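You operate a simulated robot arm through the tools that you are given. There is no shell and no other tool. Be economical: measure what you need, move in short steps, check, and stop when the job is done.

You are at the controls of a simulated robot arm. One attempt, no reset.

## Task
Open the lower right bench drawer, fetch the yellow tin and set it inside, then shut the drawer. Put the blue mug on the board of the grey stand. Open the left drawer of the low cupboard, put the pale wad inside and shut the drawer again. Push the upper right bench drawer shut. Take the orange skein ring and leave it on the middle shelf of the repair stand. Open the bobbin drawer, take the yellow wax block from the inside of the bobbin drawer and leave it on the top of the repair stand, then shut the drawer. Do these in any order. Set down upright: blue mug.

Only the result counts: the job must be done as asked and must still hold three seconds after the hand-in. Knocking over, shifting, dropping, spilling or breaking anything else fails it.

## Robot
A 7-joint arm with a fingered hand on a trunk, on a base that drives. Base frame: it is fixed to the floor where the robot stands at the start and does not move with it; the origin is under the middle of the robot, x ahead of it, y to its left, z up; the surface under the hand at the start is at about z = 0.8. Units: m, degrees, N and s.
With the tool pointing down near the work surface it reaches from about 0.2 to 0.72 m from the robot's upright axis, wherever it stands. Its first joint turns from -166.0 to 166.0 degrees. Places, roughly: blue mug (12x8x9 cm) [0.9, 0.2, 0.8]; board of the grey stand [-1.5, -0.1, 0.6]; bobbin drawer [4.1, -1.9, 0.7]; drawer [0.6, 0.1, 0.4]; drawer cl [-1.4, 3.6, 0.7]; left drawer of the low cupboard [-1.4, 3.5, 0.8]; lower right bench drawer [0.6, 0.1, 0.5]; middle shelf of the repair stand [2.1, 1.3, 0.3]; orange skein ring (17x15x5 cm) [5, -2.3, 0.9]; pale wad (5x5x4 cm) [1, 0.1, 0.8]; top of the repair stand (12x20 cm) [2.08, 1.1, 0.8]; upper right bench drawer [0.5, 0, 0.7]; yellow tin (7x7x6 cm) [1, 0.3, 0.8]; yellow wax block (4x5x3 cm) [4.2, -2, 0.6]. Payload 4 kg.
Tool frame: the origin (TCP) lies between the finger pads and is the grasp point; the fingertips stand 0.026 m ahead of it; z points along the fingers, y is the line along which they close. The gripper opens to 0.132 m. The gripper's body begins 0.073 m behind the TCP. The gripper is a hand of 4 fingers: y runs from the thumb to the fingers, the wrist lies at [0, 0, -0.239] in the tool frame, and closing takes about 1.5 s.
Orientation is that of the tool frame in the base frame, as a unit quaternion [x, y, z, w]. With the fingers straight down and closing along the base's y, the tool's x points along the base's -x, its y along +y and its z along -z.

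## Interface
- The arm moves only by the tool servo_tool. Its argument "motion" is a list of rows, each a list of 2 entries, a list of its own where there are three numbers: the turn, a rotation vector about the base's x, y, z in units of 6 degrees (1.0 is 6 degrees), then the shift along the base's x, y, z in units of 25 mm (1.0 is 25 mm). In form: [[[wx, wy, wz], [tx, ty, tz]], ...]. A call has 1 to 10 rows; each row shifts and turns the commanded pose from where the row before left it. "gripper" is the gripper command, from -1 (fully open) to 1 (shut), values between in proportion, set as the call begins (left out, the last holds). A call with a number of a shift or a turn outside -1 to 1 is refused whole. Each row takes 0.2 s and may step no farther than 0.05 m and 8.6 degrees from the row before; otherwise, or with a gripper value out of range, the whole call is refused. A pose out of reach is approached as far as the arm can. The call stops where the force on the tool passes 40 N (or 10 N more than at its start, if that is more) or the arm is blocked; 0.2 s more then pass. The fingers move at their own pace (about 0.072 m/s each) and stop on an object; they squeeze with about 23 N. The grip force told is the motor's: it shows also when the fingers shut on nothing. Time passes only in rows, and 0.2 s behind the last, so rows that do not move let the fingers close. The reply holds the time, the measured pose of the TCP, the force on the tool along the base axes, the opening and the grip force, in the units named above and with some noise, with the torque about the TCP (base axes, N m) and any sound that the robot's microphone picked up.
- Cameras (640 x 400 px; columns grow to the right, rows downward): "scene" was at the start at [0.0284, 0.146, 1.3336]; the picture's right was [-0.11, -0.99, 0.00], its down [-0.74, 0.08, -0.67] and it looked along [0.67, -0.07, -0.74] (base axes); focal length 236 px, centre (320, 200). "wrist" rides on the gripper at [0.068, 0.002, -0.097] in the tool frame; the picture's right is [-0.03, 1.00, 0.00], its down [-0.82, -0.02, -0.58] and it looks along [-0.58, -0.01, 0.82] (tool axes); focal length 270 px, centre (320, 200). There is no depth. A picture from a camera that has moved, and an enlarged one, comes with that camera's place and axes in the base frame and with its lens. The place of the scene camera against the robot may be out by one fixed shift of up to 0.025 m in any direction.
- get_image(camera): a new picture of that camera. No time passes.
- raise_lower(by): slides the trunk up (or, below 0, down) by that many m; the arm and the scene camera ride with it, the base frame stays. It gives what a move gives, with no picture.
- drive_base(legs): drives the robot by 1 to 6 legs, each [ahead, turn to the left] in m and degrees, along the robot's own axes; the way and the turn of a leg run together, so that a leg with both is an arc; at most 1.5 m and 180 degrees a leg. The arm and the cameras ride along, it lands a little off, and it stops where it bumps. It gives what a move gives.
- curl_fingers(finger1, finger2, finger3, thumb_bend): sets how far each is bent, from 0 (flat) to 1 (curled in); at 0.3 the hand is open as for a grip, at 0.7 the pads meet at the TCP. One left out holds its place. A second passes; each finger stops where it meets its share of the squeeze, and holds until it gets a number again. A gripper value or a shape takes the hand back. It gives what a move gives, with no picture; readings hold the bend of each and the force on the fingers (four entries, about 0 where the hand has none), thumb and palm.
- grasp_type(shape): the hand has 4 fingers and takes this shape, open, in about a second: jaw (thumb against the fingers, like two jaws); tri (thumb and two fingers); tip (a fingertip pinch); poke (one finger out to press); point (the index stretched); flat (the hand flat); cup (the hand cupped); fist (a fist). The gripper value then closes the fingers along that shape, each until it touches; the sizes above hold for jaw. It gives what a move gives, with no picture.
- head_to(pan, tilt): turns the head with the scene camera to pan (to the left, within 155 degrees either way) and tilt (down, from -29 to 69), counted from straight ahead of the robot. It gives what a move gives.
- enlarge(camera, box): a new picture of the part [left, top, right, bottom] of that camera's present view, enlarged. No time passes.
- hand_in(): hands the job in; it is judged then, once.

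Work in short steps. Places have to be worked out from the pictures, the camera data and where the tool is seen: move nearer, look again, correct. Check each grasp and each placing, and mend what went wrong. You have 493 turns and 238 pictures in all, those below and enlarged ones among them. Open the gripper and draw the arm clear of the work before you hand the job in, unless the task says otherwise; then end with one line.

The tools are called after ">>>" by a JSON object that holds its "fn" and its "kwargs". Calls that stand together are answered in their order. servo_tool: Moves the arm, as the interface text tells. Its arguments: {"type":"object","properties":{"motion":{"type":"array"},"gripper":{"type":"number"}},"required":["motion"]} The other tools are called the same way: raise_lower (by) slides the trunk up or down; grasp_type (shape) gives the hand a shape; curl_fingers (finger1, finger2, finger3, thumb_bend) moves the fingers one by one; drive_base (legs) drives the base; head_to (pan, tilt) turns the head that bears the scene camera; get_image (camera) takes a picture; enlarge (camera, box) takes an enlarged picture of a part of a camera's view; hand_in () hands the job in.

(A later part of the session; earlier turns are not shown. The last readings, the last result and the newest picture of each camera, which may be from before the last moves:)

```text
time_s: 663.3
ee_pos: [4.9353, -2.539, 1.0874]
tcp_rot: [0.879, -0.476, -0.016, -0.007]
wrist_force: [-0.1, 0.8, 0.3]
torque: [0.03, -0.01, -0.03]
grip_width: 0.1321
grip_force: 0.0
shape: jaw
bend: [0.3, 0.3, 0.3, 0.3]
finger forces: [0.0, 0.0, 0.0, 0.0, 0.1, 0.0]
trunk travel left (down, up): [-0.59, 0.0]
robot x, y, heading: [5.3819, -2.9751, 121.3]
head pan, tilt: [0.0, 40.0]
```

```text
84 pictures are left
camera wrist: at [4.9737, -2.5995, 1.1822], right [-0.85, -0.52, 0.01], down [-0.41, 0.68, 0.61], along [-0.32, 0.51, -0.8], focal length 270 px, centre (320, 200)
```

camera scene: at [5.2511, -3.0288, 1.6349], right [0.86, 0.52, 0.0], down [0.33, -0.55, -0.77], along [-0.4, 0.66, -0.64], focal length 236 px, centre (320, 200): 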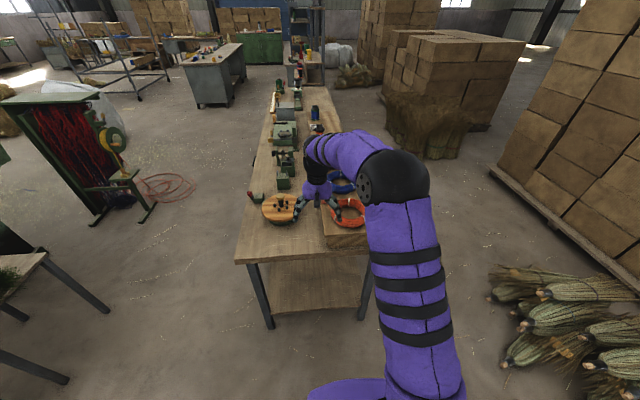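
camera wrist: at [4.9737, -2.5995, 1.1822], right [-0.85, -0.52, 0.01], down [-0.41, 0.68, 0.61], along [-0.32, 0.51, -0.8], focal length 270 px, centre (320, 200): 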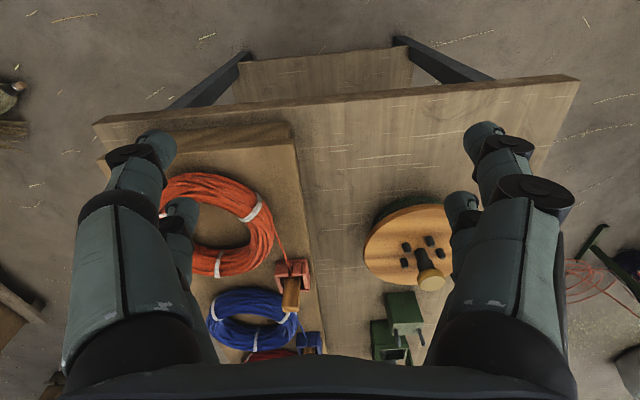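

The orange ring is well seen on the ledge end, centre at about (4.964,-2.327). I'll grip its near rim with the thumb inside the hole, so I'll drive 0.12 m closer and yaw the hand +90°.

>>> {"fn": "drive_base", "kwargs": {"legs": [[0.12, 0]]}}

>>> {"fn": "servo_tool", "kwargs": {"motion": [[[0, 0, 1], [0, 0, 0.2]], [[0, 0, 1], [0, 0, 0.2]], [[0, 0, 1], [0, 0, 0.2]], [[0, 0, 1], [0, 0, 0]], [[0, 0, 1], [0, 0, 0]], [[0, 0, 1], [0, 0, 0]], [[0, 0, 1], [0, 0, 0]], [[0, 0, 1], [0, 0, 0]], [[0, 0, 1], [0, 0, 0]], [[0, 0, 1], [0, 0, 0]]]}}

>>> {"fn": "servo_tool", "kwargs": {"motion": [[[0, 0, 1], [0, 0, 0]], [[0, 0, 1], [0, 0, 0]], [[0, 0, 1], [0, 0, 0]], [[0, 0, 1], [0, 0, 0]], [[0, 0, 1], [0, 0, 0]]]}}

>>> {"fn": "get_image", "kwargs": {"camera": "scene"}}

>>> {"fn": "get_image", "kwargs": {"camera": "wrist"}}

```text
time_s: 664.5
ee_pos: [4.8735, -2.437, 1.0867]
tcp_rot: [0.879, -0.477, -0.016, -0.006]
wrist_force: [-0.2, 0.3, 0.4]
torque: [-0.01, -0.02, -0.01]
grip_width: 0.1321
grip_force: 0.0
shape: jaw
bend: [0.3, 0.3, 0.3, 0.3]
finger forces: [0.0, 0.0, 0.0, 0.0, 0.0, 0.1]
trunk travel left (down, up): [-0.59, 0.0]
robot x, y, heading: [5.326, -2.8695, 121.1]
head pan, tilt: [0.0, 40.0]
```

```text
time_s: 666.7
ee_pos: [4.874, -2.4382, 1.101]
tcp_rot: [0.999, 0.026, -0.017, 0.004]
wrist_force: [-0.5, 0.6, -1.5]
torque: [-0.01, -0.03, 0.0]
grip_width: 0.1321
grip_force: 0.0
shape: jaw
bend: [0.3, 0.3, 0.3, 0.3]
finger forces: [0.1, 0.1, 0.0, 0.0, 0.0, 0.0]
trunk travel left (down, up): [-0.59, 0.0]
robot x, y, heading: [5.3236, -2.8691, 121.1]
head pan, tilt: [0.0, 40.0]
```

```text
time_s: 667.9
ee_pos: [4.8729, -2.4376, 1.1028]
tcp_rot: [0.958, 0.285, -0.016, 0.008]
wrist_force: [-0.2, -0.4, 0.3]
torque: [0.02, 0.0, 0.0]
grip_width: 0.1319
grip_force: 0.1
shape: jaw
bend: [0.3, 0.3, 0.3, 0.3]
finger forces: [0.1, 0.0, 0.0, 0.0, 0.0, 0.0]
trunk travel left (down, up): [-0.59, 0.0]
robot x, y, heading: [5.3256, -2.8717, 121.0]
head pan, tilt: [0.0, 40.0]
```

```text
83 pictures are left
camera scene: at [5.1895, -2.9262, 1.6349], right [0.86, 0.51, 0.0], down [0.33, -0.55, -0.77], along [-0.39, 0.66, -0.64], focal length 236 px, centre (320, 200)
```

scene: 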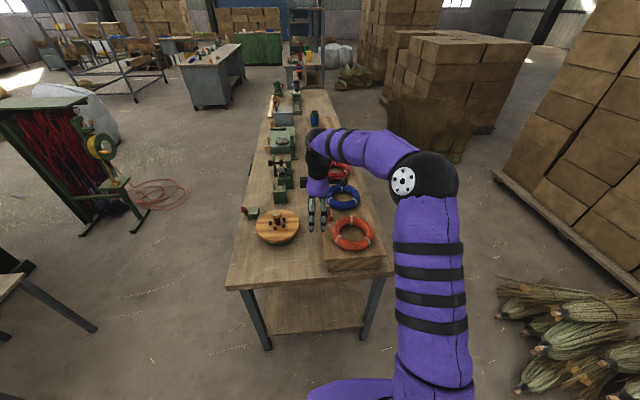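

```text
82 pictures are left
camera wrist: at [4.9348, -2.3982, 1.1969], right [0.52, -0.85, 0.01], down [-0.68, -0.41, 0.61], along [-0.51, -0.32, -0.8], focal length 270 px, centre (320, 200)
```

wrist: 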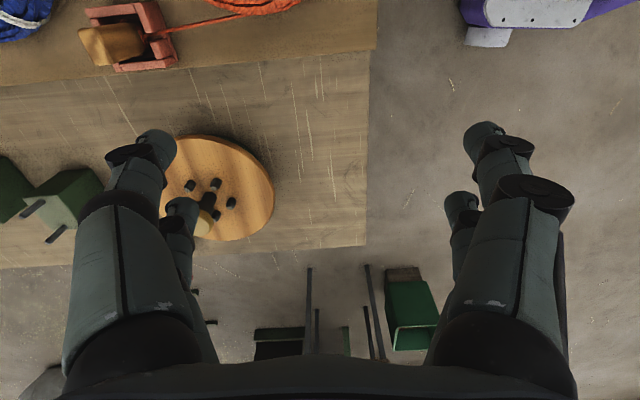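

Yaw done. I'll move over the ring's near rim and look.

>>> {"fn": "servo_tool", "kwargs": {"motion": [[[0, 0, 0], [1, 0.51, 0]], [[0, 0, 0], [1, 0.51, 0]], [[0, 0, 0], [1, 0.51, 0]], [[0, 0, 0], [1, 0.51, 0]], [[0, 0, 0], [1, 0.51, 0]]], "gripper": -0.4}}

>>> {"fn": "get_image", "kwargs": {"camera": "wrist"}}

>>> {"fn": "enlarge", "kwargs": {"camera": "scene", "box": [220, 130, 440, 310]}}

```text
time_s: 669.1
ee_pos: [5.0005, -2.373, 1.1025]
tcp_rot: [0.958, 0.285, -0.016, 0.009]
wrist_force: [0.4, 0.3, -0.4]
torque: [0.01, 0.02, 0.0]
grip_width: 0.0928
grip_force: 0.1
shape: jaw
bend: [0.67, 0.67, 0.67, 0.58]
finger forces: [0.0, 0.0, 0.1, 0.0, 0.0, 0.0]
trunk travel left (down, up): [-0.59, 0.0]
robot x, y, heading: [5.3239, -2.8708, 121.0]
head pan, tilt: [0.0, 40.0]
```

```text
81 pictures are left
camera wrist: at [5.061, -2.3334, 1.197], right [0.52, -0.85, 0.01], down [-0.68, -0.41, 0.61], along [-0.51, -0.32, -0.8], focal length 270 px, centre (320, 200)
```

wrist: 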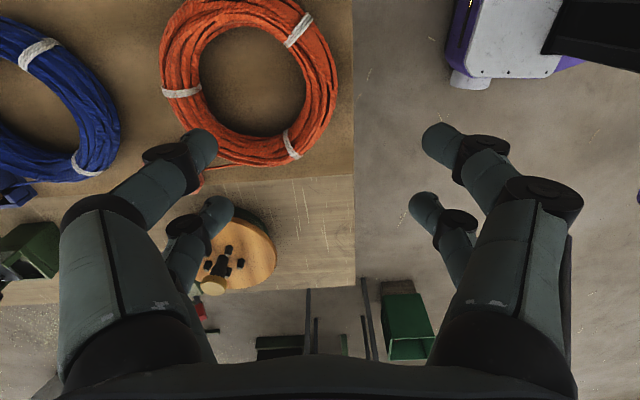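

```text
2.22 times, centred on (330, 220) of scene
camera zoom: at [5.1899, -2.9261, 1.635], right [0.86, 0.51, 0.0], down [0.33, -0.55, -0.77], along [-0.39, 0.66, -0.64], focal length 524 px, centre (298, 156)
```

zoom: 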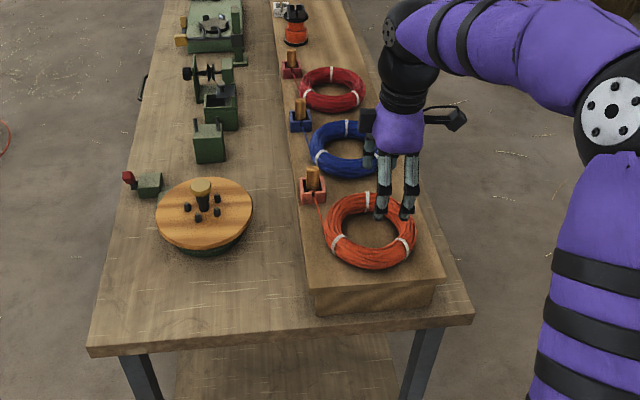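

Ring geometry: near tube at s≈4.842, hole ≈9.5 cm wide, n≈2.695. The TCP is almost exactly over the near rim. I'll trim and descend.

>>> {"fn": "servo_tool", "kwargs": {"motion": [[[0, 0, 0.7], [0.3, 0.2, -0.9]], [[0, 0, 0], [0, 0, -0.9]], [[0, 0, 0], [0, 0, -0.9]], [[0, 0, 0], [0, 0, -0.9]], [[0, 0, 0], [0, 0, -0.9]], [[0, 0, 0], [0, 0, -0.9]]]}}

>>> {"fn": "get_image", "kwargs": {"camera": "wrist"}}

```text
time_s: 670.5
ee_pos: [5.0066, -2.3678, 0.9672]
tcp_rot: [0.948, 0.319, -0.016, 0.008]
wrist_force: [-1.0, 0.2, 0.4]
torque: [-0.04, -0.03, -0.03]
grip_width: 0.0927
grip_force: 0.1
shape: jaw
bend: [0.67, 0.67, 0.67, 0.58]
finger forces: [0.0, 0.1, 0.1, 0.0, 0.1, 0.0]
trunk travel left (down, up): [-0.59, 0.0]
robot x, y, heading: [5.3267, -2.8714, 121.0]
head pan, tilt: [0.0, 40.0]
```

```text
79 pictures are left
camera wrist: at [5.0642, -2.3236, 1.0615], right [0.58, -0.81, 0.01], down [-0.65, -0.46, 0.61], along [-0.49, -0.36, -0.8], focal length 270 px, centre (320, 200)
```

wrist: 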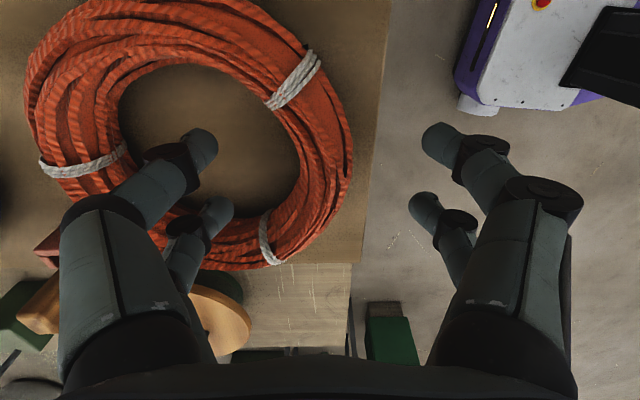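

The inner digits sit over the hole. I'll nudge 4 mm and descend gently.

>>> {"fn": "servo_tool", "kwargs": {"motion": [[[0, 0, 0], [0.13, 0.09, -0.6]], [[0, 0, 0], [0, 0, -0.6]], [[0, 0, 0], [0, 0, -0.5]]]}}

>>> {"fn": "servo_tool", "kwargs": {"motion": [[[0, 0, 0], [0, 0, -0.3]], [[0, 0, 0], [0, 0, -0.3]]]}}

>>> {"fn": "get_image", "kwargs": {"camera": "wrist"}}

```text
time_s: 671.3
ee_pos: [5.0098, -2.3656, 0.9265]
tcp_rot: [0.948, 0.319, -0.017, 0.007]
wrist_force: [1.4, -1.0, 12.6]
torque: [0.65, 0.26, -0.04]
grip_width: 0.0923
grip_force: 0.1
shape: jaw
bend: [0.67, 0.67, 0.68, 0.57]
finger forces: [0.0, 0.1, 2.4, 0.0, 10.1, 0.0]
trunk travel left (down, up): [-0.59, 0.0]
robot x, y, heading: [5.3242, -2.8717, 121.1]
head pan, tilt: [0.0, 40.0]
```

```text
time_s: 671.8
ee_pos: [5.0085, -2.3627, 0.9251]
tcp_rot: [0.948, 0.318, -0.017, 0.0]
wrist_force: [3.0, -3.8, 21.8]
torque: [1.12, 0.41, -0.07]
grip_width: 0.091
grip_force: 0.1
shape: jaw
bend: [0.67, 0.67, 0.7, 0.54]
finger forces: [0.1, 0.1, 5.2, 0.0, 17.1, 0.1]
trunk travel left (down, up): [-0.59, 0.0]
robot x, y, heading: [5.325, -2.8682, 120.9]
head pan, tilt: [0.0, 40.0]
stopped in row 2: the force on the tool passed its limit at 45 N (the readings are from after the stop); the commanded pose is now the measured one
```

```text
78 pictures are left
camera wrist: at [5.0664, -2.3205, 1.0203], right [0.58, -0.81, -0.01], down [-0.64, -0.47, 0.6], along [-0.5, -0.35, -0.8], focal length 270 px, centre (320, 200)
```

wrist: 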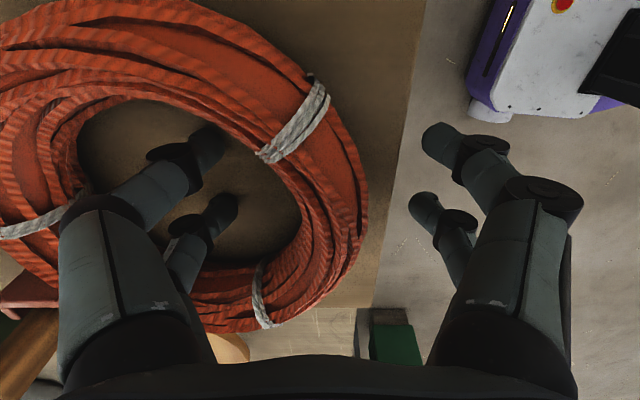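

The thumb reached the ledge through the hole, so the ring is straddled. I'll raise 5 mm and close.

>>> {"fn": "servo_tool", "kwargs": {"motion": [[[0, 0, 0], [0, 0, 0.25]], [[0, 0, 0], [0, 0, 0]]]}}

>>> {"fn": "servo_tool", "kwargs": {"motion": [[[0, 0, 0], [0, 0, 0]], [[0, 0, 0], [0, 0, 0]], [[0, 0, 0], [0, 0, 0]], [[0, 0, 0], [0, 0, 0]], [[0, 0, 0], [0, 0, 0]], [[0, 0, 0], [0, 0, 0]], [[0, 0, 0], [0, 0, 0]]], "gripper": 1}}

>>> {"fn": "get_image", "kwargs": {"camera": "wrist"}}

```text
time_s: 672.4
ee_pos: [5.0072, -2.3628, 0.9277]
tcp_rot: [0.948, 0.317, -0.018, 0.004]
wrist_force: [-0.9, 0.0, 0.2]
torque: [0.0, 0.02, 0.0]
grip_width: 0.0925
grip_force: 0.0
shape: jaw
bend: [0.67, 0.67, 0.68, 0.58]
finger forces: [0.1, 0.1, 0.0, 0.1, 0.1, 0.0]
trunk travel left (down, up): [-0.59, 0.0]
robot x, y, heading: [5.3219, -2.8723, 121.1]
head pan, tilt: [0.0, 40.0]
```

```text
time_s: 674.0
ee_pos: [5.0079, -2.3629, 0.9285]
tcp_rot: [0.948, 0.318, -0.018, 0.003]
wrist_force: [0.7, 0.8, -1.0]
torque: [-0.06, 0.05, -0.06]
grip_width: 0.0073
grip_force: 22.9
shape: jaw
bend: [0.76, 0.71, 0.7, 0.71]
finger forces: [15.3, 24.9, 22.3, 0.0, 19.0, 0.1]
trunk travel left (down, up): [-0.59, 0.0]
robot x, y, heading: [5.3223, -2.8704, 120.8]
head pan, tilt: [0.0, 40.0]
```

```text
77 pictures are left
camera wrist: at [5.0662, -2.3199, 1.023], right [0.58, -0.81, 0.0], down [-0.65, -0.47, 0.61], along [-0.49, -0.35, -0.8], focal length 270 px, centre (320, 200)
```

wrist: 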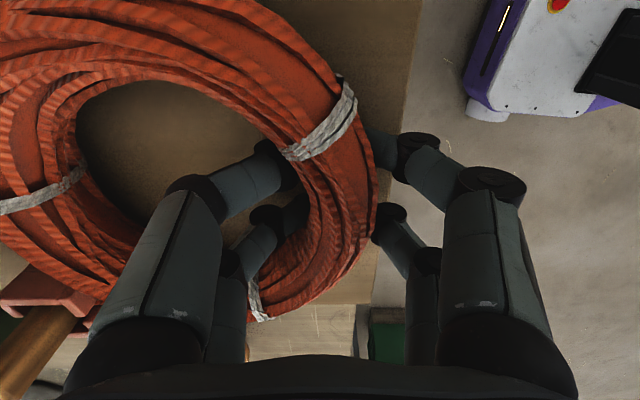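

Rim gripped at about 20 N. I'll lift and watch the red clamp beside it.

>>> {"fn": "servo_tool", "kwargs": {"motion": [[[0, 0, 0], [0, 0, 0.4]], [[0, 0, 0], [0, 0, 0.7]], [[0, 0, 0], [0, 0, 0.8]], [[0, 0, 0], [0, 0, 0.8]]]}}

>>> {"fn": "get_image", "kwargs": {"camera": "wrist"}}

>>> {"fn": "enlarge", "kwargs": {"camera": "scene", "box": [220, 130, 440, 310]}}

```text
time_s: 675.0
ee_pos: [5.0078, -2.3631, 0.9964]
tcp_rot: [0.948, 0.318, -0.017, 0.003]
wrist_force: [0.2, 0.2, -1.7]
torque: [-0.03, -0.04, 0.02]
grip_width: 0.0072
grip_force: 23.2
shape: jaw
bend: [0.76, 0.71, 0.7, 0.71]
finger forces: [15.1, 25.1, 22.4, 0.1, 19.0, 0.1]
trunk travel left (down, up): [-0.59, 0.0]
robot x, y, heading: [5.3257, -2.8744, 120.8]
head pan, tilt: [0.0, 40.0]
```

```text
76 pictures are left
camera wrist: at [5.0659, -2.3204, 1.0905], right [0.58, -0.81, 0.0], down [-0.65, -0.47, 0.61], along [-0.49, -0.35, -0.8], focal length 270 px, centre (320, 200)
```

wrist: 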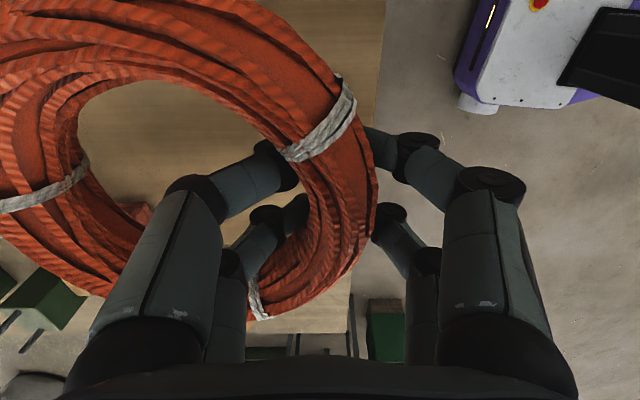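

```text
2.22 times, centred on (330, 220) of scene
camera zoom: at [5.1896, -2.9262, 1.6349], right [0.86, 0.51, 0.0], down [0.33, -0.55, -0.77], along [-0.39, 0.66, -0.64], focal length 524 px, centre (298, 156)
```

zoom: 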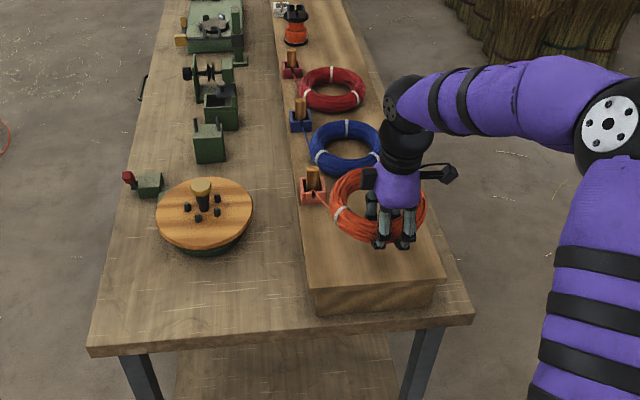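

The ring is free and the clamp stayed put. I'll raise it and drive back to the repair stand along the corridor.

>>> {"fn": "servo_tool", "kwargs": {"motion": [[[0, 0, 0], [0.2, -0.28, 0.9]], [[0, 0, 0], [0.2, -0.28, 0.9]], [[0, 0, 0], [0.2, -0.28, 0.9]], [[0, 0, 0], [0.2, -0.28, 0.9]]]}}

>>> {"fn": "drive_base", "kwargs": {"legs": [[-0.1, 0], [0, -85.4], [-1.02, 0], [0, 90], [1.5, 0]]}}

>>> {"fn": "get_image", "kwargs": {"camera": "scene"}}

```text
time_s: 676.0
ee_pos: [5.0287, -2.3921, 1.0846]
tcp_rot: [0.948, 0.318, -0.018, 0.003]
wrist_force: [0.2, -0.3, -2.0]
torque: [-0.06, -0.03, -0.03]
grip_width: 0.0068
grip_force: 23.1
shape: jaw
bend: [0.76, 0.71, 0.7, 0.71]
finger forces: [15.1, 25.0, 22.2, 0.0, 19.1, 0.0]
trunk travel left (down, up): [-0.59, 0.0]
robot x, y, heading: [5.3238, -2.8746, 121.0]
head pan, tilt: [0.0, 40.0]
```

```text
time_s: 697.2
ee_pos: [3.4144, -1.8501, 1.0845]
tcp_rot: [0.942, 0.334, -0.017, 0.003]
wrist_force: [0.1, 0.5, -0.7]
torque: [-0.06, -0.07, 0.0]
grip_width: 0.0066
grip_force: 22.8
shape: jaw
bend: [0.76, 0.71, 0.7, 0.71]
finger forces: [14.6, 24.5, 22.0, 0.1, 18.6, 0.1]
trunk travel left (down, up): [-0.59, 0.0]
robot x, y, heading: [3.7301, -2.3184, 123.0]
head pan, tilt: [0.0, 40.0]
```

```text
74 pictures are left
camera scene: at [3.5934, -2.3795, 1.6349], right [0.84, 0.54, 0.0], down [0.35, -0.54, -0.77], along [-0.41, 0.64, -0.64], focal length 236 px, centre (320, 200)
```

scene: 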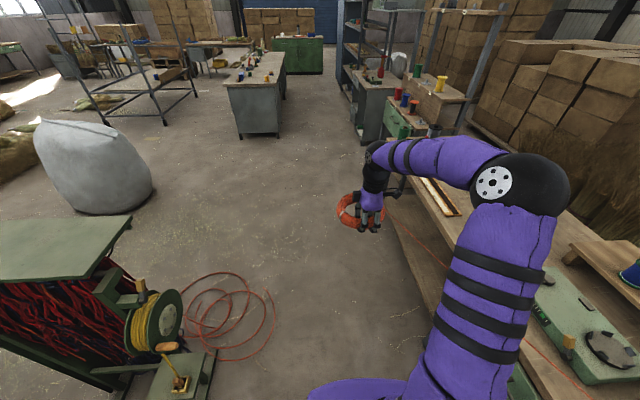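

Ring secure. I'll continue along the corridor to the stand.

>>> {"fn": "drive_base", "kwargs": {"legs": [[0, 2.6], [1.5, 0], [1.5, 0], [0.1, 0], [0, -90]]}}

>>> {"fn": "head_to", "kwargs": {"pan": 20, "tilt": 45}}

>>> {"fn": "get_image", "kwargs": {"camera": "scene"}}

```text
time_s: 716.9
ee_pos: [2.441, 0.5514, 1.0838]
tcp_rot: [0.91, -0.415, -0.014, -0.01]
wrist_force: [-0.8, -0.5, -1.8]
torque: [-0.06, 0.04, 0.02]
grip_width: 0.0064
grip_force: 23.5
shape: jaw
bend: [0.76, 0.71, 0.7, 0.71]
finger forces: [14.5, 24.2, 21.9, 0.1, 18.4, 0.1]
trunk travel left (down, up): [-0.59, 0.0]
robot x, y, heading: [1.9869, 0.2256, 35.1]
head pan, tilt: [0.0, 40.0]
```

```text
time_s: 717.7
ee_pos: [2.4436, 0.5526, 1.0836]
tcp_rot: [0.91, -0.414, -0.016, -0.01]
wrist_force: [-0.6, -0.7, -1.1]
torque: [-0.08, 0.08, 0.01]
grip_width: 0.0064
grip_force: 22.8
shape: jaw
bend: [0.76, 0.71, 0.7, 0.71]
finger forces: [14.5, 24.3, 21.8, 0.0, 18.5, 0.0]
trunk travel left (down, up): [-0.59, 0.0]
robot x, y, heading: [1.9816, 0.2228, 34.8]
head pan, tilt: [20.0, 45.0]
```

```text
73 pictures are left
camera scene: at [1.905, 0.3838, 1.6277], right [0.82, -0.58, 0.0], down [-0.41, -0.58, -0.71], along [0.41, 0.58, -0.71], focal length 236 px, centre (320, 200)
```

scene: 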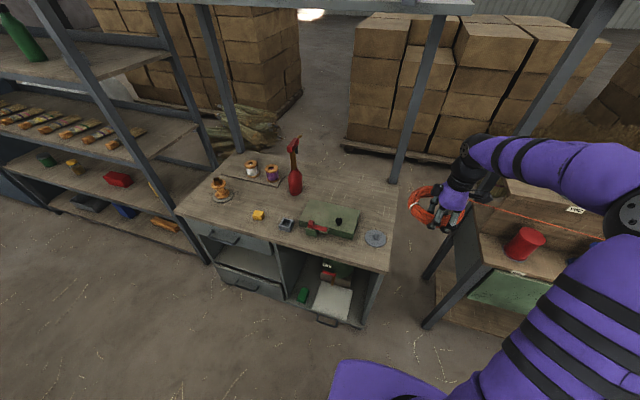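

I'm at the stand with the ring held. I'll zoom on the cubby to work out its geometry.

>>> {"fn": "enlarge", "kwargs": {"camera": "scene", "box": [160, 180, 400, 340]}}

```text
2.50 times, centred on (280, 260) of scene
camera zoom: at [1.905, 0.3838, 1.6277], right [0.82, -0.58, 0.0], down [-0.41, -0.58, -0.71], along [0.41, 0.58, -0.71], focal length 590 px, centre (420, 50)
```

zoom: 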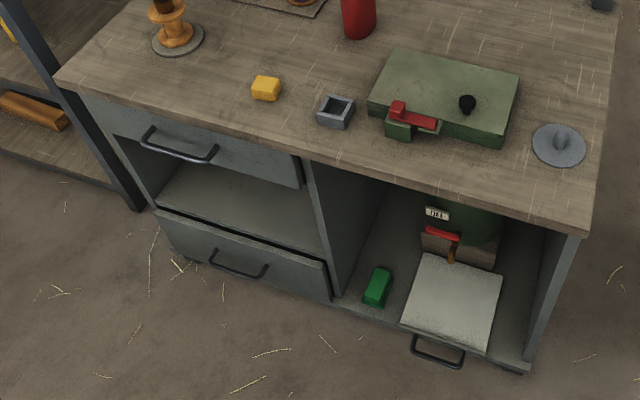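

The cubby spans s≈-0.03–0.42, z≈0.35–0.62, and its front is at n≈2.265. I'll retract the hand for a safe swing, then reposition to s≈0.47 facing the stand.

>>> {"fn": "servo_tool", "kwargs": {"motion": [[[0, 0, 0], [-0.81, -0.58, 0.2]], [[0, 0, 0], [-0.81, -0.58, 0.2]], [[0, 0, 0], [-0.81, -0.58, 0.2]], [[0, 0, 0], [-0.81, -0.58, 0]], [[0, 0, 0], [-0.81, -0.58, 0]], [[0, 0, 0], [-0.81, -0.58, 0]]]}}

>>> {"fn": "drive_base", "kwargs": {"legs": [[0, 90], [0.5, 0], [0, -90]]}}

>>> {"fn": "get_image", "kwargs": {"camera": "scene"}}

```text
time_s: 719.1
ee_pos: [2.3202, 0.4637, 1.0993]
tcp_rot: [0.91, -0.415, -0.015, -0.009]
wrist_force: [-0.1, 0.1, -1.5]
torque: [-0.06, 0.04, 0.03]
grip_width: 0.0065
grip_force: 22.9
shape: jaw
bend: [0.76, 0.71, 0.7, 0.71]
finger forces: [14.5, 24.3, 21.9, 0.0, 18.5, 0.0]
trunk travel left (down, up): [-0.59, 0.0]
robot x, y, heading: [1.9811, 0.2292, 35.1]
head pan, tilt: [20.0, 45.0]
```

```text
time_s: 730.4
ee_pos: [2.0495, 0.8645, 1.0995]
tcp_rot: [0.908, -0.42, -0.014, -0.009]
wrist_force: [-0.7, 0.6, -1.6]
torque: [-0.03, 0.09, 0.04]
grip_width: 0.0063
grip_force: 23.0
shape: jaw
bend: [0.76, 0.71, 0.7, 0.71]
finger forces: [14.3, 23.8, 21.8, 0.0, 18.2, 0.1]
trunk travel left (down, up): [-0.59, 0.0]
robot x, y, heading: [1.7099, 0.6264, 34.1]
head pan, tilt: [20.0, 45.0]
```

```text
71 pictures are left
camera scene: at [1.6319, 0.7882, 1.6277], right [0.81, -0.58, 0.0], down [-0.41, -0.57, -0.71], along [0.41, 0.57, -0.71], focal length 236 px, centre (320, 200)
```

scene: 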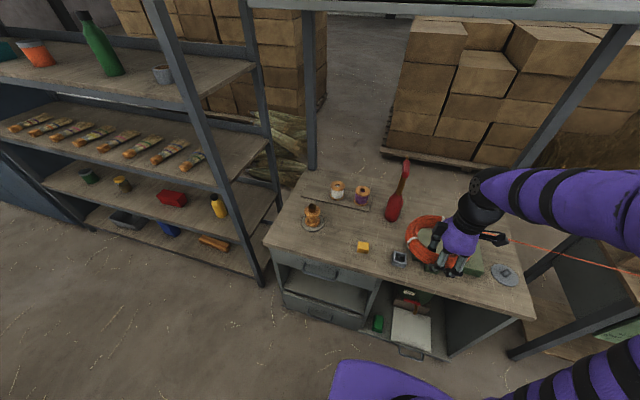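

Positioned. I'll bring the ring to s≈0.20, n≈2.05 (in front of the stand), then lower.

>>> {"fn": "servo_tool", "kwargs": {"motion": [[[0, 0, 0], [-0.97, 0.604, 0]], [[0, 0, 0], [-0.97, 0.604, 0]], [[0, 0, 0], [-0.97, 0.604, 0]], [[0, 0, 0], [-0.97, 0.604, 0]], [[0, 0, 0], [-0.97, 0.604, 0]], [[0, 0, 0], [-0.97, 0.604, 0]]]}}

>>> {"fn": "servo_tool", "kwargs": {"motion": [[[0, 0, 0], [-0.97, 0.604, 0]], [[0, 0, 0], [-0.97, 0.604, 0]], [[0, 0, 0], [-0.97, 0.604, 0]], [[0, 0, 0], [-0.97, 0.604, 0]], [[0, 0, 0], [-0.97, 0.604, 0]]]}}

>>> {"fn": "raise_lower", "kwargs": {"by": -0.35}}

>>> {"fn": "get_image", "kwargs": {"camera": "scene"}}

>>> {"fn": "get_image", "kwargs": {"camera": "wrist"}}

```text
time_s: 731.8
ee_pos: [1.9039, 0.9547, 1.101]
tcp_rot: [0.908, -0.42, -0.014, -0.01]
wrist_force: [-0.4, 0.1, -1.0]
torque: [-0.03, 0.07, 0.0]
grip_width: 0.006
grip_force: 23.2
shape: jaw
bend: [0.76, 0.71, 0.7, 0.71]
finger forces: [14.4, 23.9, 21.9, 0.0, 18.2, 0.0]
trunk travel left (down, up): [-0.59, 0.0]
robot x, y, heading: [1.7081, 0.6315, 34.4]
head pan, tilt: [20.0, 45.0]
```

```text
time_s: 733.0
ee_pos: [1.7795, 1.0317, 1.0982]
tcp_rot: [0.908, -0.419, -0.015, -0.009]
wrist_force: [0.7, 0.2, -1.8]
torque: [-0.04, 0.03, 0.01]
grip_width: 0.006
grip_force: 22.5
shape: jaw
bend: [0.76, 0.71, 0.7, 0.71]
finger forces: [14.3, 23.8, 21.9, 0.0, 18.1, 0.0]
trunk travel left (down, up): [-0.59, 0.0]
robot x, y, heading: [1.7113, 0.6291, 34.2]
head pan, tilt: [20.0, 45.0]
```

```text
time_s: 736.5
ee_pos: [1.7809, 1.0309, 0.7495]
tcp_rot: [0.908, -0.419, -0.015, -0.009]
wrist_force: [0.2, 1.2, -1.4]
torque: [-0.04, 0.08, -0.01]
grip_width: 0.0058
grip_force: 23.2
shape: jaw
bend: [0.76, 0.71, 0.7, 0.71]
finger forces: [14.3, 23.8, 21.9, 0.0, 18.2, 0.1]
trunk travel left (down, up): [-0.24, 0.35]
robot x, y, heading: [1.7103, 0.6316, 34.4]
head pan, tilt: [20.0, 45.0]
```

```text
70 pictures are left
camera scene: at [1.6317, 0.7882, 1.2777], right [0.81, -0.58, 0.0], down [-0.41, -0.57, -0.71], along [0.41, 0.57, -0.71], focal length 236 px, centre (320, 200)
```

scene: 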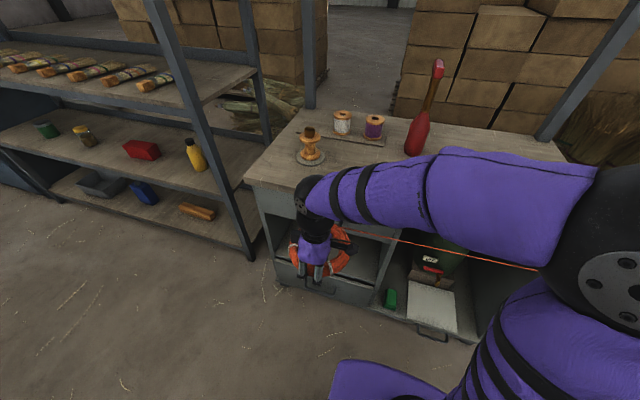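

```text
69 pictures are left
camera wrist: at [1.827, 0.9762, 0.8444], right [-0.78, -0.63, 0.0], down [-0.5, 0.62, 0.61], along [-0.38, 0.47, -0.8], focal length 270 px, centre (320, 200)
```

wrist: 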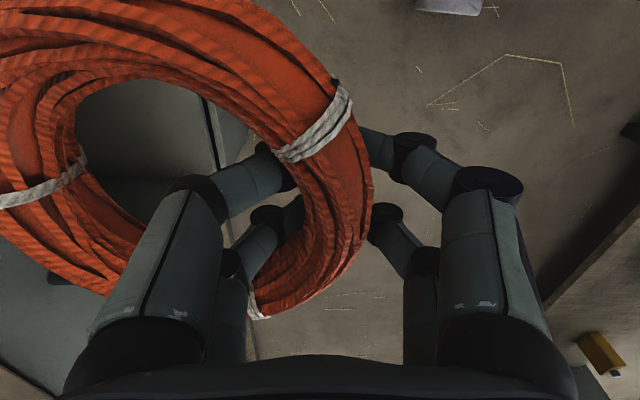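

I'll lower the trunk fully and then pitch the hand.

>>> {"fn": "raise_lower", "kwargs": {"by": -0.24}}

>>> {"fn": "servo_tool", "kwargs": {"motion": [[[0.58, -0.81, 0], [0.25, 0.18, 0]], [[0.58, -0.81, 0], [0.25, 0.18, 0]], [[0.58, -0.81, 0], [0.25, 0.18, 0]], [[0.58, -0.81, 0], [0.2, 0.14, 0]], [[0.58, -0.81, 0], [0, 0, 0]], [[0.58, -0.81, 0], [0, 0, 0]], [[0.58, -0.81, 0], [0, 0, 0]]]}}

>>> {"fn": "get_image", "kwargs": {"camera": "scene"}}

>>> {"fn": "get_image", "kwargs": {"camera": "wrist"}}

```text
time_s: 739.0
ee_pos: [1.7815, 1.031, 0.51]
tcp_rot: [0.908, -0.419, -0.015, -0.011]
wrist_force: [0.4, 0.3, -1.1]
torque: [-0.05, 0.04, 0.0]
grip_width: 0.0059
grip_force: 23.2
shape: jaw
bend: [0.76, 0.71, 0.7, 0.71]
finger forces: [14.4, 23.8, 21.9, 0.0, 18.1, 0.0]
trunk travel left (down, up): [0.0, 0.59]
robot x, y, heading: [1.7059, 0.6294, 34.4]
head pan, tilt: [20.0, 45.0]
```

```text
time_s: 740.6
ee_pos: [1.8055, 1.0483, 0.5091]
tcp_rot: [0.85, -0.385, 0.162, -0.321]
wrist_force: [-1.0, -0.4, -1.0]
torque: [-0.06, 0.06, -0.02]
grip_width: 0.0058
grip_force: 22.8
shape: jaw
bend: [0.76, 0.71, 0.7, 0.71]
finger forces: [14.7, 24.0, 21.5, 0.1, 18.0, 0.0]
trunk travel left (down, up): [0.0, 0.59]
robot x, y, heading: [1.7106, 0.6266, 34.0]
head pan, tilt: [20.0, 45.0]
```

```text
68 pictures are left
camera scene: at [1.6317, 0.7882, 1.0377], right [0.81, -0.58, 0.0], down [-0.41, -0.57, -0.71], along [0.41, 0.57, -0.71], focal length 236 px, centre (320, 200)
```

scene: 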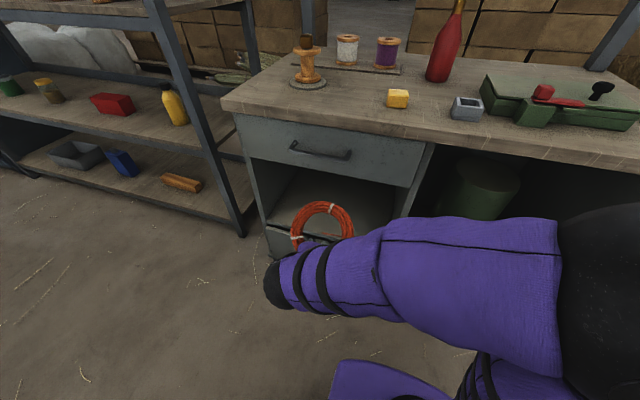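

```text
67 pictures are left
camera wrist: at [1.7985, 0.9561, 0.5827], right [-0.57, -0.48, -0.67], down [-0.82, 0.39, 0.42], along [0.06, 0.79, -0.61], focal length 270 px, centre (320, 200)
```

wrist: 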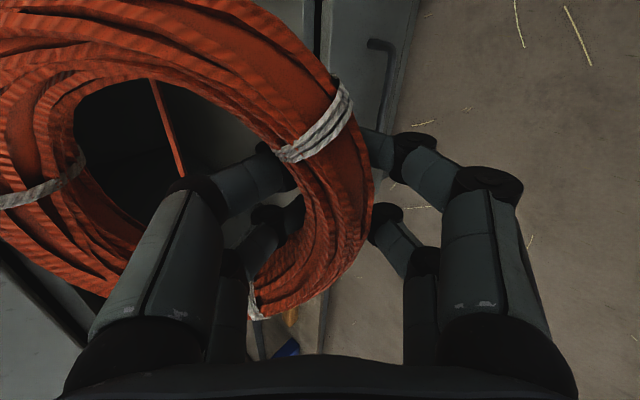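

>>> {"fn": "enlarge", "kwargs": {"camera": "scene", "box": [210, 90, 450, 270]}}

```text
2.22 times, centred on (330, 180) of scene
camera zoom: at [1.6317, 0.7882, 1.0377], right [0.81, -0.58, 0.0], down [-0.41, -0.57, -0.71], along [0.41, 0.57, -0.71], focal length 524 px, centre (298, 244)
```

zoom: 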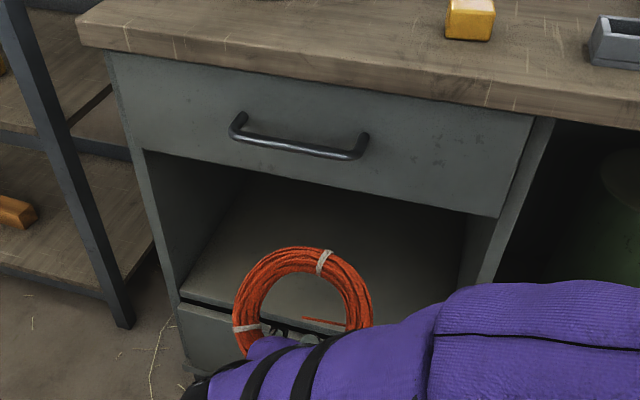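

The view is clear: ring upright ahead of the hand, shelf front edge at z≈0.34 and n≈2.24. I'll lower to z≈0.42 and advance until the ring is just entering.

>>> {"fn": "servo_tool", "kwargs": {"motion": [[[0, 0, 0], [0, 0, -0.9]], [[0, 0, 0], [0, 0, -0.9]], [[0, 0, 0], [0, 0, -0.9]], [[0, 0, 0], [0, 0, -0.8]], [[0, 0, 0], [0.6, 0.43, 0]], [[0, 0, 0], [0.6, 0.43, 0]], [[0, 0, 0], [0.6, 0.43, 0]], [[0, 0, 0], [0.6, 0.43, 0]]]}}

>>> {"fn": "get_image", "kwargs": {"camera": "wrist"}}

>>> {"fn": "enlarge", "kwargs": {"camera": "scene", "box": [210, 90, 450, 270]}}

```text
time_s: 742.4
ee_pos: [1.8656, 1.0924, 0.4207]
tcp_rot: [0.85, -0.386, 0.163, -0.319]
wrist_force: [-0.9, -0.3, -0.9]
torque: [-0.02, 0.08, 0.04]
grip_width: 0.006
grip_force: 23.1
shape: jaw
bend: [0.76, 0.71, 0.7, 0.71]
finger forces: [14.5, 24.1, 21.3, 0.0, 17.7, 0.0]
trunk travel left (down, up): [0.0, 0.59]
robot x, y, heading: [1.7113, 0.6274, 34.4]
head pan, tilt: [20.0, 45.0]
```

```text
65 pictures are left
camera wrist: at [1.8589, 1.0008, 0.4949], right [-0.57, -0.48, -0.67], down [-0.82, 0.39, 0.42], along [0.06, 0.79, -0.61], focal length 270 px, centre (320, 200)
```

wrist: 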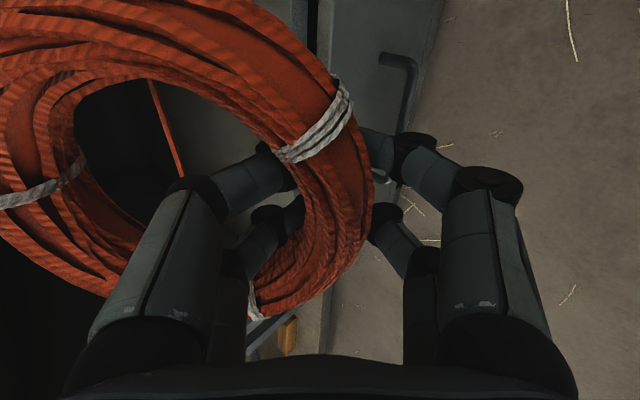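

```text
2.22 times, centred on (330, 180) of scene
camera zoom: at [1.6316, 0.7882, 1.0377], right [0.81, -0.58, 0.0], down [-0.41, -0.57, -0.71], along [0.41, 0.57, -0.71], focal length 524 px, centre (298, 244)
```

zoom: 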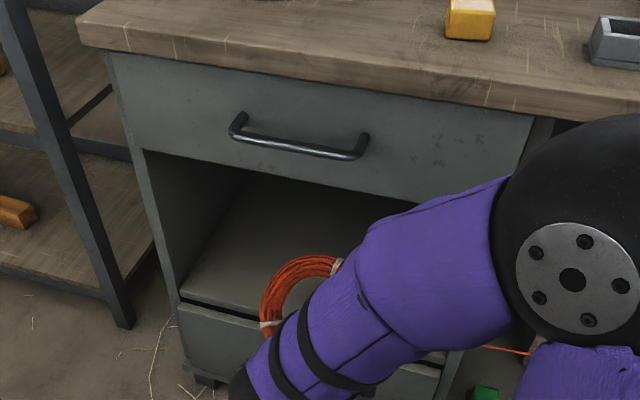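

I'll raise 3 cm for entry margin and continue inward in small steps.

>>> {"fn": "servo_tool", "kwargs": {"motion": [[[0, 0, 0], [0, 0, 0.7]], [[0, 0, 0], [0, 0, 0.5]], [[0, 0, 0], [0.6, 0.43, 0]], [[0, 0, 0], [0.6, 0.43, 0]], [[0, 0, 0], [0.6, 0.43, 0]]]}}

>>> {"fn": "get_image", "kwargs": {"camera": "wrist"}}

>>> {"fn": "get_image", "kwargs": {"camera": "scene"}}

```text
time_s: 743.6
ee_pos: [1.9111, 1.1241, 0.4511]
tcp_rot: [0.85, -0.386, 0.163, -0.319]
wrist_force: [0.0, -0.6, -1.0]
torque: [-0.05, 0.06, 0.04]
grip_width: 0.006
grip_force: 22.9
shape: jaw
bend: [0.76, 0.71, 0.7, 0.71]
finger forces: [14.5, 24.0, 21.3, 0.0, 17.7, 0.1]
trunk travel left (down, up): [0.0, 0.59]
robot x, y, heading: [1.7132, 0.6246, 34.1]
head pan, tilt: [20.0, 45.0]
```

```text
63 pictures are left
camera wrist: at [1.9041, 1.0321, 0.5254], right [-0.57, -0.48, -0.67], down [-0.82, 0.39, 0.42], along [0.06, 0.79, -0.62], focal length 270 px, centre (320, 200)
```

wrist: 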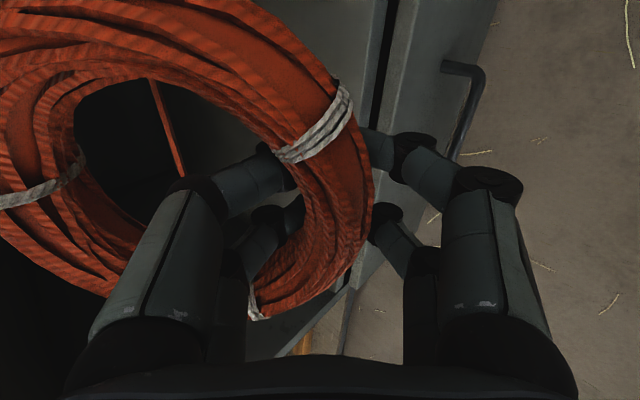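

```text
62 pictures are left
camera scene: at [1.6317, 0.7882, 1.0377], right [0.81, -0.58, 0.0], down [-0.41, -0.57, -0.71], along [0.41, 0.57, -0.71], focal length 236 px, centre (320, 200)
```

scene: 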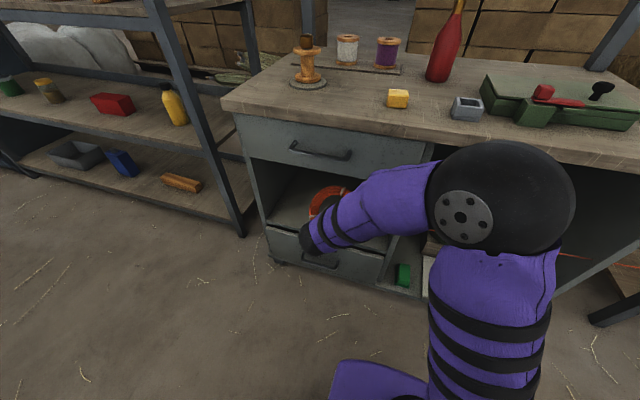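

By wrist-camera parallax the shelf edge is at n≈2.295 and z≈0.30. I'll lower to z≈0.40 and advance in steps.

>>> {"fn": "servo_tool", "kwargs": {"motion": [[[0, 0, 0], [0.6, 0.43, -0.4]], [[0, 0, 0], [0.6, 0.43, -0.6]], [[0, 0, 0], [0.6, 0.43, -0.6]], [[0, 0, 0], [0.6, 0.43, -0.4]]]}}

>>> {"fn": "get_image", "kwargs": {"camera": "wrist"}}

>>> {"fn": "get_image", "kwargs": {"camera": "scene"}}

```text
time_s: 744.6
ee_pos: [1.9694, 1.1683, 0.4031]
tcp_rot: [0.85, -0.386, 0.162, -0.32]
wrist_force: [-0.9, -0.1, -0.7]
torque: [-0.04, 0.07, -0.03]
grip_width: 0.0058
grip_force: 22.7
shape: jaw
bend: [0.76, 0.71, 0.7, 0.71]
finger forces: [14.4, 24.0, 21.3, 0.0, 17.6, 0.1]
trunk travel left (down, up): [0.0, 0.59]
robot x, y, heading: [1.7079, 0.6288, 34.1]
head pan, tilt: [20.0, 45.0]
```

```text
61 pictures are left
camera wrist: at [1.9634, 1.0752, 0.475], right [-0.57, -0.48, -0.67], down [-0.82, 0.39, 0.42], along [0.06, 0.79, -0.61], focal length 270 px, centre (320, 200)
```

wrist: 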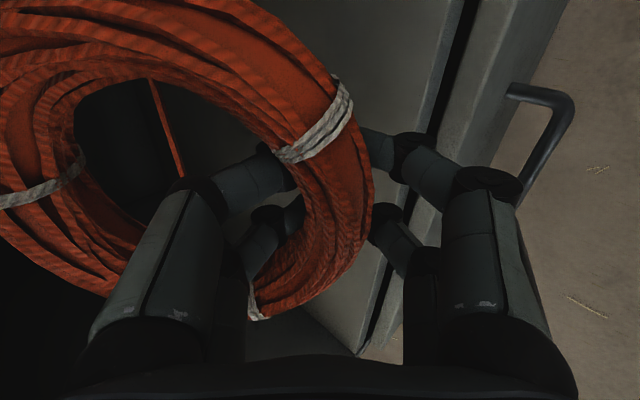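

```text
60 pictures are left
camera scene: at [1.6317, 0.7882, 1.0377], right [0.81, -0.58, 0.0], down [-0.41, -0.57, -0.71], along [0.41, 0.57, -0.71], focal length 236 px, centre (320, 200)
```

scene: 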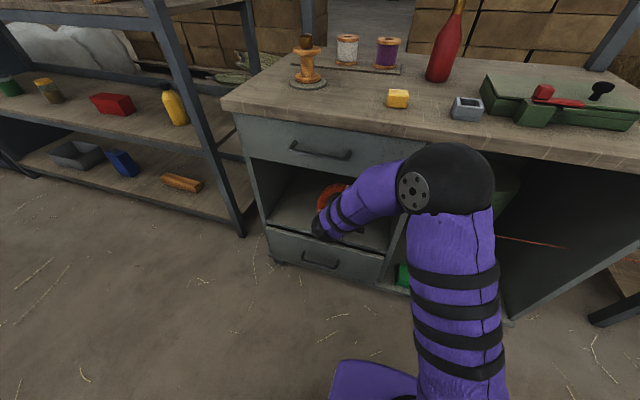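

The elbow is nearing the table edge. I'll back out, raise the trunk 12 cm (keeping the hand low), and bring the base 10 cm closer so that the elbow stays higher and further back.

>>> {"fn": "servo_tool", "kwargs": {"motion": [[[0, 0, 0], [-0.81, -0.58, 0]], [[0, 0, 0], [-0.81, -0.58, 0]], [[0, 0, 0], [-0.81, -0.58, 0]], [[0, 0, 0], [-0.81, -0.58, 0]], [[0, 0, 0], [-0.81, -0.58, 0]], [[0, 0, 0], [-0.81, -0.58, 0]], [[0, 0, 0], [-0.4, -0.29, 0]]]}}

>>> {"fn": "raise_lower", "kwargs": {"by": 0.12}}

>>> {"fn": "servo_tool", "kwargs": {"motion": [[[0, 0, 0], [0, 0, -0.9]], [[0, 0, 0], [0, 0, -0.9]], [[0, 0, 0], [0, 0, -0.9]], [[0, 0, 0], [0, 0, -0.9]], [[0, 0, 0], [0, 0, -0.9]], [[0, 0, 0], [0, 0, -0.4]]]}}

>>> {"fn": "drive_base", "kwargs": {"legs": [[0.1, 0]]}}

>>> {"fn": "get_image", "kwargs": {"camera": "scene"}}

```text
time_s: 746.2
ee_pos: [1.8394, 1.0721, 0.4005]
tcp_rot: [0.85, -0.386, 0.163, -0.319]
wrist_force: [-0.4, -0.2, -0.8]
torque: [-0.07, 0.05, 0.01]
grip_width: 0.0059
grip_force: 22.7
shape: jaw
bend: [0.76, 0.71, 0.7, 0.71]
finger forces: [14.5, 23.9, 21.3, 0.0, 17.5, 0.1]
trunk travel left (down, up): [0.0, 0.59]
robot x, y, heading: [1.7106, 0.6299, 34.3]
head pan, tilt: [20.0, 45.0]
```

```text
time_s: 747.7
ee_pos: [1.8387, 1.0719, 0.5218]
tcp_rot: [0.85, -0.385, 0.163, -0.32]
wrist_force: [-0.3, -0.7, -1.9]
torque: [-0.03, 0.06, -0.04]
grip_width: 0.0058
grip_force: 23.0
shape: jaw
bend: [0.76, 0.71, 0.7, 0.71]
finger forces: [14.5, 24.0, 21.3, 0.1, 17.5, 0.0]
trunk travel left (down, up): [-0.12, 0.47]
robot x, y, heading: [1.7081, 0.628, 34.1]
head pan, tilt: [20.0, 45.0]
```

```text
time_s: 749.1
ee_pos: [1.8399, 1.0718, 0.3982]
tcp_rot: [0.85, -0.385, 0.163, -0.32]
wrist_force: [0.3, 0.3, -1.6]
torque: [-0.02, 0.04, 0.0]
grip_width: 0.0057
grip_force: 23.3
shape: jaw
bend: [0.76, 0.71, 0.7, 0.71]
finger forces: [14.5, 23.9, 21.3, 0.0, 17.5, 0.0]
trunk travel left (down, up): [-0.12, 0.47]
robot x, y, heading: [1.7083, 0.6273, 34.2]
head pan, tilt: [20.0, 45.0]
```

```text
time_s: 750.2
ee_pos: [1.922, 1.128, 0.3979]
tcp_rot: [0.85, -0.386, 0.163, -0.319]
wrist_force: [-0.3, 0.5, -1.5]
torque: [-0.06, 0.03, -0.03]
grip_width: 0.0056
grip_force: 22.5
shape: jaw
bend: [0.76, 0.71, 0.7, 0.71]
finger forces: [14.5, 24.0, 21.4, 0.1, 17.6, 0.0]
trunk travel left (down, up): [-0.12, 0.47]
robot x, y, heading: [1.7949, 0.6862, 34.2]
head pan, tilt: [20.0, 45.0]
```

```text
59 pictures are left
camera scene: at [1.7148, 0.8447, 1.1577], right [0.81, -0.58, 0.0], down [-0.41, -0.57, -0.71], along [0.41, 0.57, -0.71], focal length 236 px, centre (320, 200)
```

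scene: 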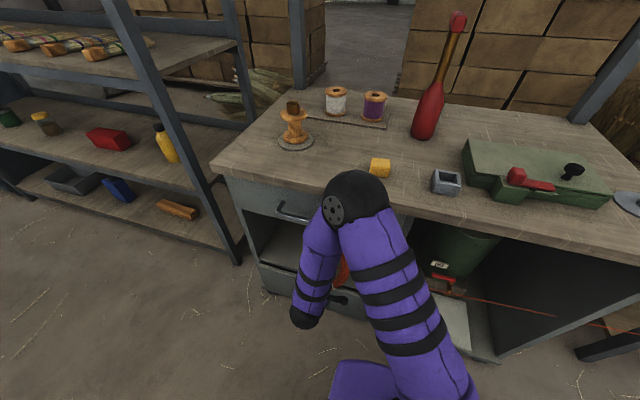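

The elbow looks close to the table edge. I'll take a second view with another head pan to triangulate it.

>>> {"fn": "head_to", "kwargs": {"pan": -30, "tilt": 45}}

>>> {"fn": "get_image", "kwargs": {"camera": "scene"}}

```text
time_s: 751.4
ee_pos: [1.9225, 1.1284, 0.3996]
tcp_rot: [0.85, -0.385, 0.163, -0.32]
wrist_force: [0.2, 0.5, -1.2]
torque: [-0.03, 0.06, -0.01]
grip_width: 0.0056
grip_force: 22.9
shape: jaw
bend: [0.76, 0.71, 0.7, 0.71]
finger forces: [14.5, 24.1, 21.4, 0.0, 17.6, 0.0]
trunk travel left (down, up): [-0.12, 0.47]
robot x, y, heading: [1.7957, 0.6855, 34.1]
head pan, tilt: [-30.0, 45.0]
```

```text
58 pictures are left
camera scene: at [1.7483, 0.7848, 1.1577], right [0.07, -1.0, 0.0], down [-0.71, -0.05, -0.71], along [0.71, 0.05, -0.71], focal length 236 px, centre (320, 200)
```

scene: 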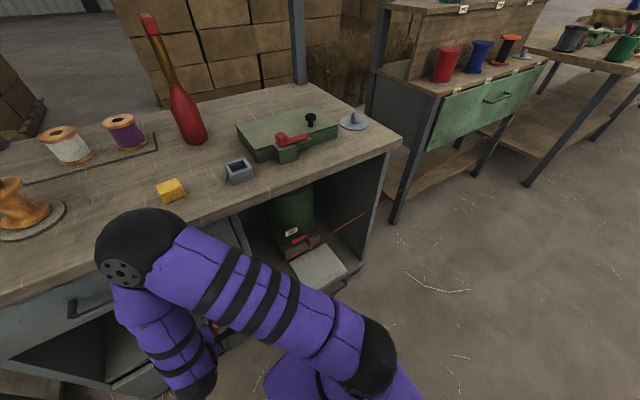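

Triangulated, the elbow is at n≈2.12, z≈0.93. With the arm more extended it sits further back, so I'll back the base 0.2 m and then reach in.

>>> {"fn": "drive_base", "kwargs": {"legs": [[-0.19, 0]]}}

>>> {"fn": "servo_tool", "kwargs": {"motion": [[[0, 0, 0], [0.81, 0.58, 0]], [[0, 0, 0], [0.81, 0.58, 0]], [[0, 0, 0], [0.81, 0.58, 0]], [[0, 0, 0], [0.81, 0.58, 0]], [[0, 0, 0], [0.81, 0.58, 0]], [[0, 0, 0], [0.81, 0.58, 0]], [[0, 0, 0], [0.81, 0.58, 0]]]}}

>>> {"fn": "head_to", "kwargs": {"pan": 20, "tilt": 40}}

>>> {"fn": "get_image", "kwargs": {"camera": "scene"}}

>>> {"fn": "get_image", "kwargs": {"camera": "wrist"}}

```text
time_s: 752.9
ee_pos: [1.7698, 1.0242, 0.3978]
tcp_rot: [0.85, -0.386, 0.164, -0.32]
wrist_force: [0.2, 0.3, -1.9]
torque: [-0.03, 0.06, 0.01]
grip_width: 0.0057
grip_force: 23.4
shape: jaw
bend: [0.76, 0.71, 0.7, 0.71]
finger forces: [14.4, 24.0, 21.4, 0.0, 17.6, 0.1]
trunk travel left (down, up): [-0.12, 0.47]
robot x, y, heading: [1.6424, 0.5816, 34.0]
head pan, tilt: [-30.0, 45.0]
```

```text
time_s: 754.5
ee_pos: [1.9127, 1.125, 0.3975]
tcp_rot: [0.85, -0.386, 0.163, -0.318]
wrist_force: [0.1, 0.5, -0.9]
torque: [-0.06, 0.05, 0.02]
grip_width: 0.0057
grip_force: 22.9
shape: jaw
bend: [0.76, 0.71, 0.7, 0.71]
finger forces: [14.4, 23.9, 21.2, 0.1, 17.5, 0.0]
trunk travel left (down, up): [-0.12, 0.47]
robot x, y, heading: [1.6413, 0.5833, 34.2]
head pan, tilt: [-30.0, 45.0]
```

```text
time_s: 755.7
ee_pos: [1.9126, 1.1262, 0.3978]
tcp_rot: [0.85, -0.387, 0.162, -0.319]
wrist_force: [0.2, 0.1, -1.4]
torque: [-0.03, 0.06, -0.01]
grip_width: 0.0057
grip_force: 23.2
shape: jaw
bend: [0.76, 0.71, 0.7, 0.71]
finger forces: [14.4, 23.9, 21.2, 0.0, 17.5, 0.1]
trunk travel left (down, up): [-0.12, 0.47]
robot x, y, heading: [1.6396, 0.5806, 34.0]
head pan, tilt: [20.0, 40.0]
```

```text
57 pictures are left
camera scene: at [1.564, 0.7438, 1.1649], right [0.81, -0.59, 0.0], down [-0.38, -0.52, -0.77], along [0.45, 0.62, -0.64], focal length 236 px, centre (320, 200)
```

scene: 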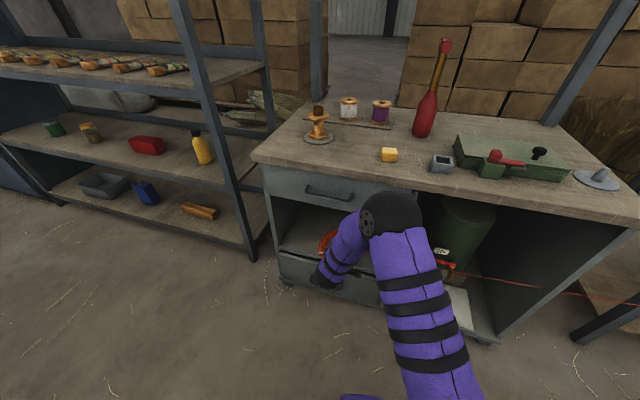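

```text
56 pictures are left
camera wrist: at [1.9057, 1.0343, 0.4707], right [-0.57, -0.48, -0.67], down [-0.82, 0.39, 0.42], along [0.06, 0.79, -0.61], focal length 270 px, centre (320, 200)
```

wrist: 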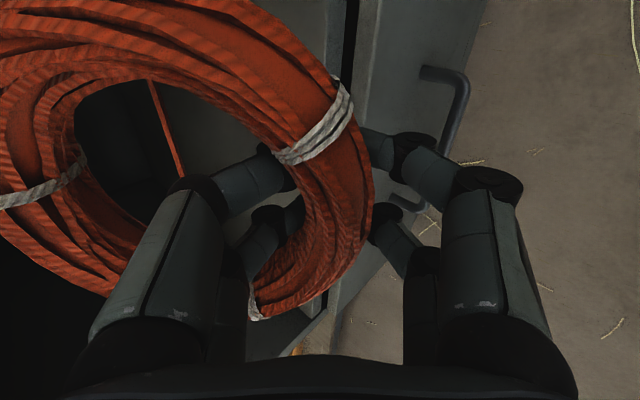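

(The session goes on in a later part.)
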